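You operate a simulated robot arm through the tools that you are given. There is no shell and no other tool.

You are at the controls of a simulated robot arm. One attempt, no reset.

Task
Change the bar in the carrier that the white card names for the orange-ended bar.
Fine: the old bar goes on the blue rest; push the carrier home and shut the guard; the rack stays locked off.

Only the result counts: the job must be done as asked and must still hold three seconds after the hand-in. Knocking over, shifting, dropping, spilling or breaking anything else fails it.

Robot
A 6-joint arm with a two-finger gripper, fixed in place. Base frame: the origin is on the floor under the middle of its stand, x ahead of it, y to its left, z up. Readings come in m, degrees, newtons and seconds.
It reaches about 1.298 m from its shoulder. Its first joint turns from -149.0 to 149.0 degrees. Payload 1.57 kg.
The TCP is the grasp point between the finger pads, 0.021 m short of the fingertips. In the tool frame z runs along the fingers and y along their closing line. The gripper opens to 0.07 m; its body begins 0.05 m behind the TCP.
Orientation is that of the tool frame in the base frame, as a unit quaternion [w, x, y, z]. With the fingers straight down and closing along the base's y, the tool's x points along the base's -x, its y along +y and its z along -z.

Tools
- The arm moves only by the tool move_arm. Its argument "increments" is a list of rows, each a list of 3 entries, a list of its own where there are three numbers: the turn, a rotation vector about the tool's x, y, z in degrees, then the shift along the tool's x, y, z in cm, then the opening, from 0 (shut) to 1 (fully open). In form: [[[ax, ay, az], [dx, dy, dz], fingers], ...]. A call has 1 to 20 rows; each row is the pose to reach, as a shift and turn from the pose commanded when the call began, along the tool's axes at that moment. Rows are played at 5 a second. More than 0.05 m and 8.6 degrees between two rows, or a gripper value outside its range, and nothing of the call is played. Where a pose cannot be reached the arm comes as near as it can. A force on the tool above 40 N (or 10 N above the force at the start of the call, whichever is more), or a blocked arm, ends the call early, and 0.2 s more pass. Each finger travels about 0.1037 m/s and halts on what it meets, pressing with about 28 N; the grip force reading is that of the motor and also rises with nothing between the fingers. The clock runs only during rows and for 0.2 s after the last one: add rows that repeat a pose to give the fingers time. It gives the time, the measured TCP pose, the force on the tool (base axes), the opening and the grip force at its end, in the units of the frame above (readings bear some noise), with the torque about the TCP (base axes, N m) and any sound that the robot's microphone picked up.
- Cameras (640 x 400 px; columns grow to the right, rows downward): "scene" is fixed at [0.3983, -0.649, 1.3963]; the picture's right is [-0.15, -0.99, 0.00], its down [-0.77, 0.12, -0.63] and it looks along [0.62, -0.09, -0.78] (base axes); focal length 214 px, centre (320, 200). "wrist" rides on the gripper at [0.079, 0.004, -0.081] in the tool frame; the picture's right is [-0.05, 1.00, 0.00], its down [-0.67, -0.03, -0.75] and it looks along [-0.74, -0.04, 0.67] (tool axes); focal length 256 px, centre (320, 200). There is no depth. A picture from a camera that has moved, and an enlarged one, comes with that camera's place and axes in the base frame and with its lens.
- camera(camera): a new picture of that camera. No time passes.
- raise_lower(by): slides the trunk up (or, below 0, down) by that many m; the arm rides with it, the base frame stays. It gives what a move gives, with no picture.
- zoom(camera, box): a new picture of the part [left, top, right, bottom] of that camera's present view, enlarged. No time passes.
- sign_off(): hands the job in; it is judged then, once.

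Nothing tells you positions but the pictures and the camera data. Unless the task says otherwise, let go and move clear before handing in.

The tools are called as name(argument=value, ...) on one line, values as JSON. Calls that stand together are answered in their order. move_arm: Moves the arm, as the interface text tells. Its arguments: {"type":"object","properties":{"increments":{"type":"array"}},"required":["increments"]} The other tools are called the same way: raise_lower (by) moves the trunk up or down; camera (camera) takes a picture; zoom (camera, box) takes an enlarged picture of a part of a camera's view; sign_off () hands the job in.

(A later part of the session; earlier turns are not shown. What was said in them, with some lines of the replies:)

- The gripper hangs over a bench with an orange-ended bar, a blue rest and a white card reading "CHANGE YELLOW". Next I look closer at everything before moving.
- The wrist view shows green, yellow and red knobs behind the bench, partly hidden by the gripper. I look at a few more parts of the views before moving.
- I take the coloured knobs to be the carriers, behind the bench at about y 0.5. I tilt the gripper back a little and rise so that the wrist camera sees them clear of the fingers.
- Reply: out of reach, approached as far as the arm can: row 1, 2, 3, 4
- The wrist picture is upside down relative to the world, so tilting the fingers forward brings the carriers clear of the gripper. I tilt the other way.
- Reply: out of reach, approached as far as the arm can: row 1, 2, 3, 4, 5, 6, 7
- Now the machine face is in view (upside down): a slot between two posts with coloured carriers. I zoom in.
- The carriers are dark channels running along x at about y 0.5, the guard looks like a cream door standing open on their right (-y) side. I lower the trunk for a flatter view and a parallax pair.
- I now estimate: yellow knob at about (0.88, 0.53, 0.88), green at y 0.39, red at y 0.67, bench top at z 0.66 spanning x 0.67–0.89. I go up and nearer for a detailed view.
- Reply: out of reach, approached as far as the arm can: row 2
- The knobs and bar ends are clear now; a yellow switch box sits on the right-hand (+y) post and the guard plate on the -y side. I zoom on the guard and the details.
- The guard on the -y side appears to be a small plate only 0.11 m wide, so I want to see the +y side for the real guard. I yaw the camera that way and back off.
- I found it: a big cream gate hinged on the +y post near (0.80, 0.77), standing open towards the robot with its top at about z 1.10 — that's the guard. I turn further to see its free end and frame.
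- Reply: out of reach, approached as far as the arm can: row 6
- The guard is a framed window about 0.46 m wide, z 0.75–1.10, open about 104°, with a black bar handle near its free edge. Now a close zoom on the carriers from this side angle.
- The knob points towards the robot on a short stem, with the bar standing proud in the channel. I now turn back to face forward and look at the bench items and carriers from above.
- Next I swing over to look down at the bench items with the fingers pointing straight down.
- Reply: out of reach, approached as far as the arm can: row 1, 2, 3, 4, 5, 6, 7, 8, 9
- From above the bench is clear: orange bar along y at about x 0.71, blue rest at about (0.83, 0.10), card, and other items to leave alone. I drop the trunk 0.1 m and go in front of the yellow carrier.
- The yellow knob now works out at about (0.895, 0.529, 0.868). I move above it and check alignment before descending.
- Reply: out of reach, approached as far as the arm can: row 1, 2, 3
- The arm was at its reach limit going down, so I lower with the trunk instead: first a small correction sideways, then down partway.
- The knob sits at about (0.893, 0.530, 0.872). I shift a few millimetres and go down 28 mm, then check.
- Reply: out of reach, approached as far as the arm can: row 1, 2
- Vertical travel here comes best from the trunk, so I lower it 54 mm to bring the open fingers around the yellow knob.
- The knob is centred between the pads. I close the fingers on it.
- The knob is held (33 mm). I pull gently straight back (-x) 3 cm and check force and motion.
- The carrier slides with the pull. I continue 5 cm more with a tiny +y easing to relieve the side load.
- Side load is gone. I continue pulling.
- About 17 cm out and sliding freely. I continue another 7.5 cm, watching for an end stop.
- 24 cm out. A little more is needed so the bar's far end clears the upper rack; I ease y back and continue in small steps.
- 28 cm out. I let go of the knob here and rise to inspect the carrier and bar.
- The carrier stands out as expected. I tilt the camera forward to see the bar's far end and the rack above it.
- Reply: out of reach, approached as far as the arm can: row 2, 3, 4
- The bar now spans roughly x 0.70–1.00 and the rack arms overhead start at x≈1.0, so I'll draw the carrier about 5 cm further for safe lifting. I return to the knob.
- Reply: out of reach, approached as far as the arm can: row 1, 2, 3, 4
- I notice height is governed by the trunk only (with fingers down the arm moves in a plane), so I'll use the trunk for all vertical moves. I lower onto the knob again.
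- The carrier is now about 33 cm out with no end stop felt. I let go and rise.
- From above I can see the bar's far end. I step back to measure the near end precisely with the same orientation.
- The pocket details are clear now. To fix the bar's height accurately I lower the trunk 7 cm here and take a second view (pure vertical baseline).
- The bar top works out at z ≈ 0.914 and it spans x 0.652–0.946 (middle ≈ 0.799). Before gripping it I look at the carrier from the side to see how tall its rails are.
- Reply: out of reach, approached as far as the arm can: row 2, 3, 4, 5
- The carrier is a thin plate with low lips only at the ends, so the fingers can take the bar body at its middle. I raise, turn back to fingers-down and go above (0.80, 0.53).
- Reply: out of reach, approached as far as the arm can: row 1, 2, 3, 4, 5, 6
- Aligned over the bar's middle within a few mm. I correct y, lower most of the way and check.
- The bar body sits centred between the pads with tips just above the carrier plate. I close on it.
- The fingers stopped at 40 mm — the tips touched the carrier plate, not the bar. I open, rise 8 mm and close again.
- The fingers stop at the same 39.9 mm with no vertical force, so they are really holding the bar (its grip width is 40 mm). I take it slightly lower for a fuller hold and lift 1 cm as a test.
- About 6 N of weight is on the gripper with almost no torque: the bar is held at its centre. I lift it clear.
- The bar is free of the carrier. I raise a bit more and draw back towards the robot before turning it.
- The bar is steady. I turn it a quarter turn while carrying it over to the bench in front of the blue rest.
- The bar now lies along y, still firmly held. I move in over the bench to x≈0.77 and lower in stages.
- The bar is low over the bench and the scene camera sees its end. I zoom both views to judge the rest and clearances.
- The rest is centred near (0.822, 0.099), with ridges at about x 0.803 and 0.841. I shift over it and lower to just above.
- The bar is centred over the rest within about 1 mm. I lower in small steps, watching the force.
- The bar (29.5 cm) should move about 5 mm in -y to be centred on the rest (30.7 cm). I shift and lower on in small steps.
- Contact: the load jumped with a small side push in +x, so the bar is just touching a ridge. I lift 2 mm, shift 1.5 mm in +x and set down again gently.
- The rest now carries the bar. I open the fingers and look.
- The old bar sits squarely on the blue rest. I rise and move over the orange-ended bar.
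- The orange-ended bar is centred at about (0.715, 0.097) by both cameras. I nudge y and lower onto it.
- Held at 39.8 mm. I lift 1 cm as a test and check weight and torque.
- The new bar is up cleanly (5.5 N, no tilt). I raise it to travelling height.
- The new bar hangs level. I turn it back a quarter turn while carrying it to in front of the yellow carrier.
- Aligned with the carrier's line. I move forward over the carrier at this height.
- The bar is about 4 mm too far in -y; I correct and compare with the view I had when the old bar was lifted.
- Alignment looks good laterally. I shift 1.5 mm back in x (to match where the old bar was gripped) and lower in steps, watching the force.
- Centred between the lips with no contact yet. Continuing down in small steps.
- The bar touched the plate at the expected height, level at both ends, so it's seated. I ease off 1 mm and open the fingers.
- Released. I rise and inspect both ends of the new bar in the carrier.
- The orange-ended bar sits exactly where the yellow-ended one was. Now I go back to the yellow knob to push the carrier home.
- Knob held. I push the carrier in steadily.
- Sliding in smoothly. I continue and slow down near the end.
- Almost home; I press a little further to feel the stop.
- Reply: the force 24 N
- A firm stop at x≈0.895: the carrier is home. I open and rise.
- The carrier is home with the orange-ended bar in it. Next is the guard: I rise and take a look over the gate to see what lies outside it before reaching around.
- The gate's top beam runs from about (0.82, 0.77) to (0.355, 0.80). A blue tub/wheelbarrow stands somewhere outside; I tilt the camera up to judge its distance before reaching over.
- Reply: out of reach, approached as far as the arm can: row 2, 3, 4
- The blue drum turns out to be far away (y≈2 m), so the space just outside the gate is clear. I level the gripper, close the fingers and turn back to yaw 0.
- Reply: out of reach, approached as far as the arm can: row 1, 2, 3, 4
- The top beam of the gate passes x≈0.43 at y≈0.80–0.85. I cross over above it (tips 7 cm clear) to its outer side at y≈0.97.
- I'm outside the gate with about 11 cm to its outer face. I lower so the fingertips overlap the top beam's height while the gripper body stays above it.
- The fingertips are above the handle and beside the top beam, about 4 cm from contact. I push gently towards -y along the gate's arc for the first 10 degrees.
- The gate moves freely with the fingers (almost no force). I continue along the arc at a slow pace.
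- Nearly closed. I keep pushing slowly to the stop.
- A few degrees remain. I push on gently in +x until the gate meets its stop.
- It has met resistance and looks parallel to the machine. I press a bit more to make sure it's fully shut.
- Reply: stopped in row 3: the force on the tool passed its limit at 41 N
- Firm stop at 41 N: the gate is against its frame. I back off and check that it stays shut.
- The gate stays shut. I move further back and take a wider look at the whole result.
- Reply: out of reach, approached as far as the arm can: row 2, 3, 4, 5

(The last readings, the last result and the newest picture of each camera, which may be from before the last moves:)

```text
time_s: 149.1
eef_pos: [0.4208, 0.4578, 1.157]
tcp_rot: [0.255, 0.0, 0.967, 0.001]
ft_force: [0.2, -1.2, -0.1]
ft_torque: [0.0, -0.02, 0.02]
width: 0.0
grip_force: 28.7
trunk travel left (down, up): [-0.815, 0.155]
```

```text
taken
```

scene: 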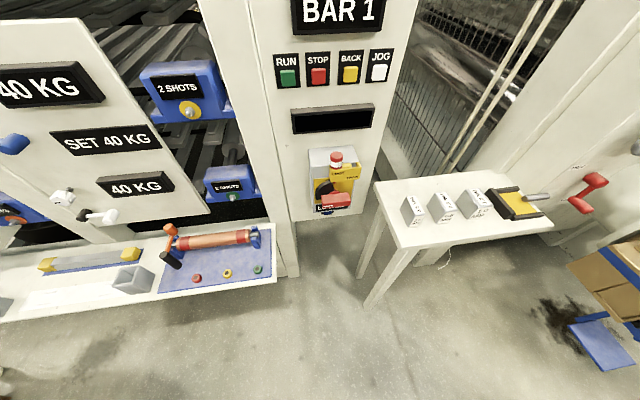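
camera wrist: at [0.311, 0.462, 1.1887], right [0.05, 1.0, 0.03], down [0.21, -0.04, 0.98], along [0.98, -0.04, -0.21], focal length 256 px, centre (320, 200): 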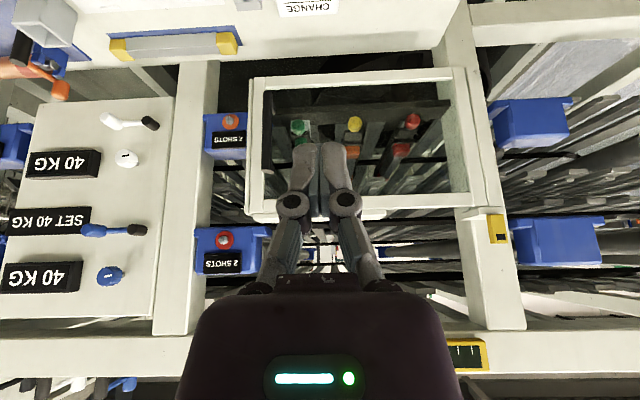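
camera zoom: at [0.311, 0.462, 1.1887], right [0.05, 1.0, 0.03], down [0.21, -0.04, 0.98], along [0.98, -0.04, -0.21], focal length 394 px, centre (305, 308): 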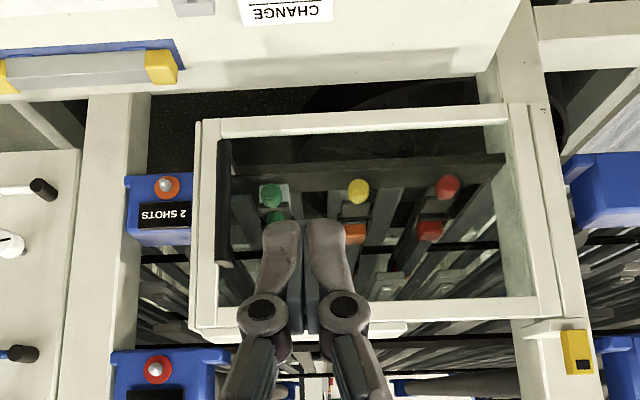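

The guard frame sits square over the opening, the lock-off is untouched and the old bar lies on the blue rest. A last zoom check of the rest, the isolator and the gate edges.

zoom(camera="scene", box=[0, 200, 160, 320])

zoom(camera="scene", box=[280, 130, 400, 230])

move_arm(increments=[[[0, 0, 0], [0, -4, 0], 0.5], [[0, 0, 0], [0, -8, 0], 1], [[0, 0, 0], [0, -12, 0], 1], [[0, 0, 0], [0, -16, 0], 1], [[0, 0, 0], [0, -20, 0], 1], [[0, 0, 0], [0, -20, 0], 1]])

camera(camera="wrist")

zoom(camera="wrist", box=[320, 40, 640, 260])

```text
3.33 times, centred on (80, 260) of scene
camera zoom: at [0.3983, -0.649, 1.3963], right [-0.15, -0.99, 0.0], down [-0.77, 0.12, -0.63], along [0.62, -0.09, -0.78], focal length 715 px, centre (1120, 0)
```

zoom: 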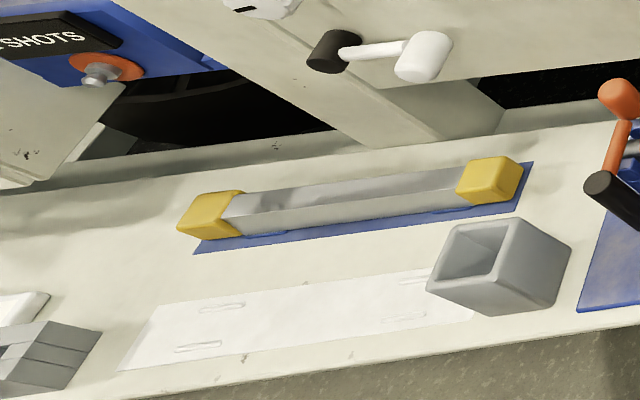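

```text
4.00 times, centred on (340, 180) of scene
camera zoom: at [0.3983, -0.649, 1.3963], right [-0.15, -0.99, 0.0], down [-0.77, 0.12, -0.63], along [0.62, -0.09, -0.78], focal length 858 px, centre (240, 280)
```

zoom: 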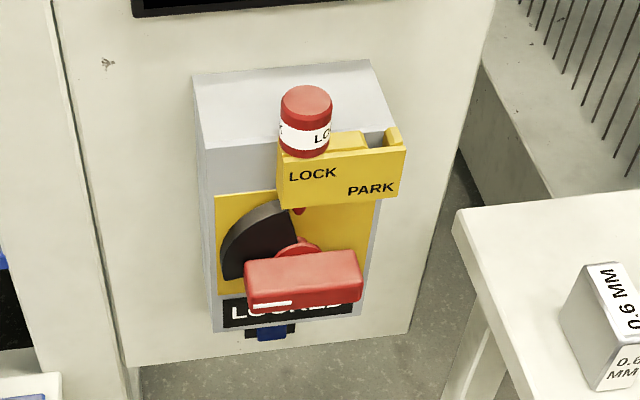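

```text
time_s: 150.5
eef_pos: [0.4947, 0.3377, 1.158]
tcp_rot: [0.254, 0.0, 0.967, 0.0]
ft_force: [0.6, 0.0, -0.3]
ft_torque: [0.0, -0.03, -0.02]
width: 0.0701
grip_force: 0.0
out of reach, approached as far as the arm can: row 2, 3, 4, 5, 6
trunk travel left (down, up): [-0.815, 0.155]
```

```text
taken
camera wrist: at [0.3853, 0.3419, 1.1888], right [0.05, 1.0, 0.03], down [0.21, -0.04, 0.98], along [0.98, -0.04, -0.21], focal length 256 px, centre (320, 200)
```

wrist: 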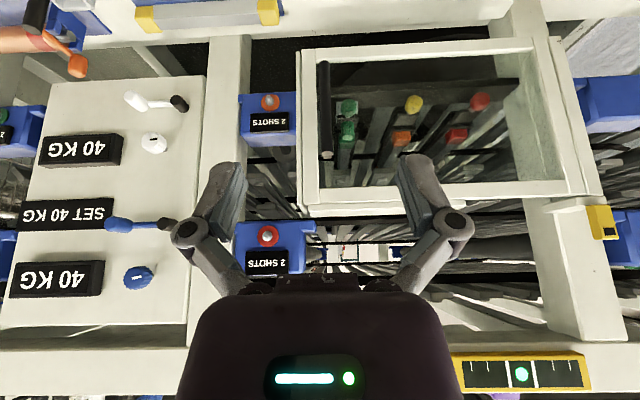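

```text
1.82 times, centred on (480, 150) of wrist
camera zoom: at [0.3853, 0.3419, 1.1888], right [0.05, 1.0, 0.03], down [0.21, -0.04, 0.98], along [0.98, -0.04, -0.21], focal length 465 px, centre (29, 291)
```

zoom: 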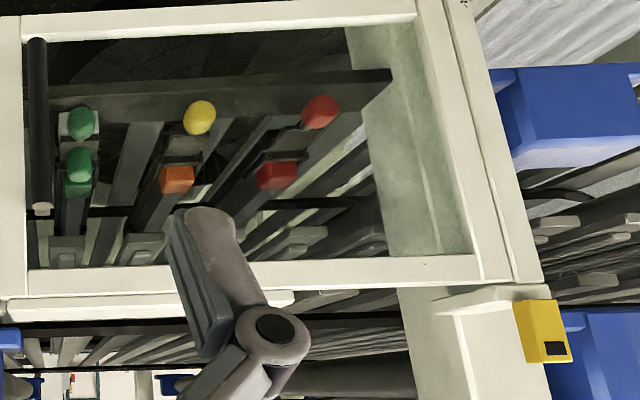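

Everything looks as asked: the orange-ended bar is in the yellow carrier and pushed home, the guard is shut, and the old bar is on the blue rest. The isolator is still locked off and the arm is clear, so I hand in.

sign_off()

```text
The job is handed in.
```

The bar in the yellow carrier, the one the white card names, is changed and the job is handed in.

- **New bar:** the orange-ended bar sits in the carrier exactly where the old one was.
- **Carrier:** it is pushed fully home, against a firm stop.
- **Old bar:** the yellow-ended bar lies centred on the blue rest.
- **Guard:** it is shut against its frame and stayed shut after I backed off. I saw no latch and heard no click, so it is closed but not confirmed latched.
- **Rack:** the isolator is untouched and still reads locked.

Nothing else on the bench was moved, and the arm is clear with the gripper open.
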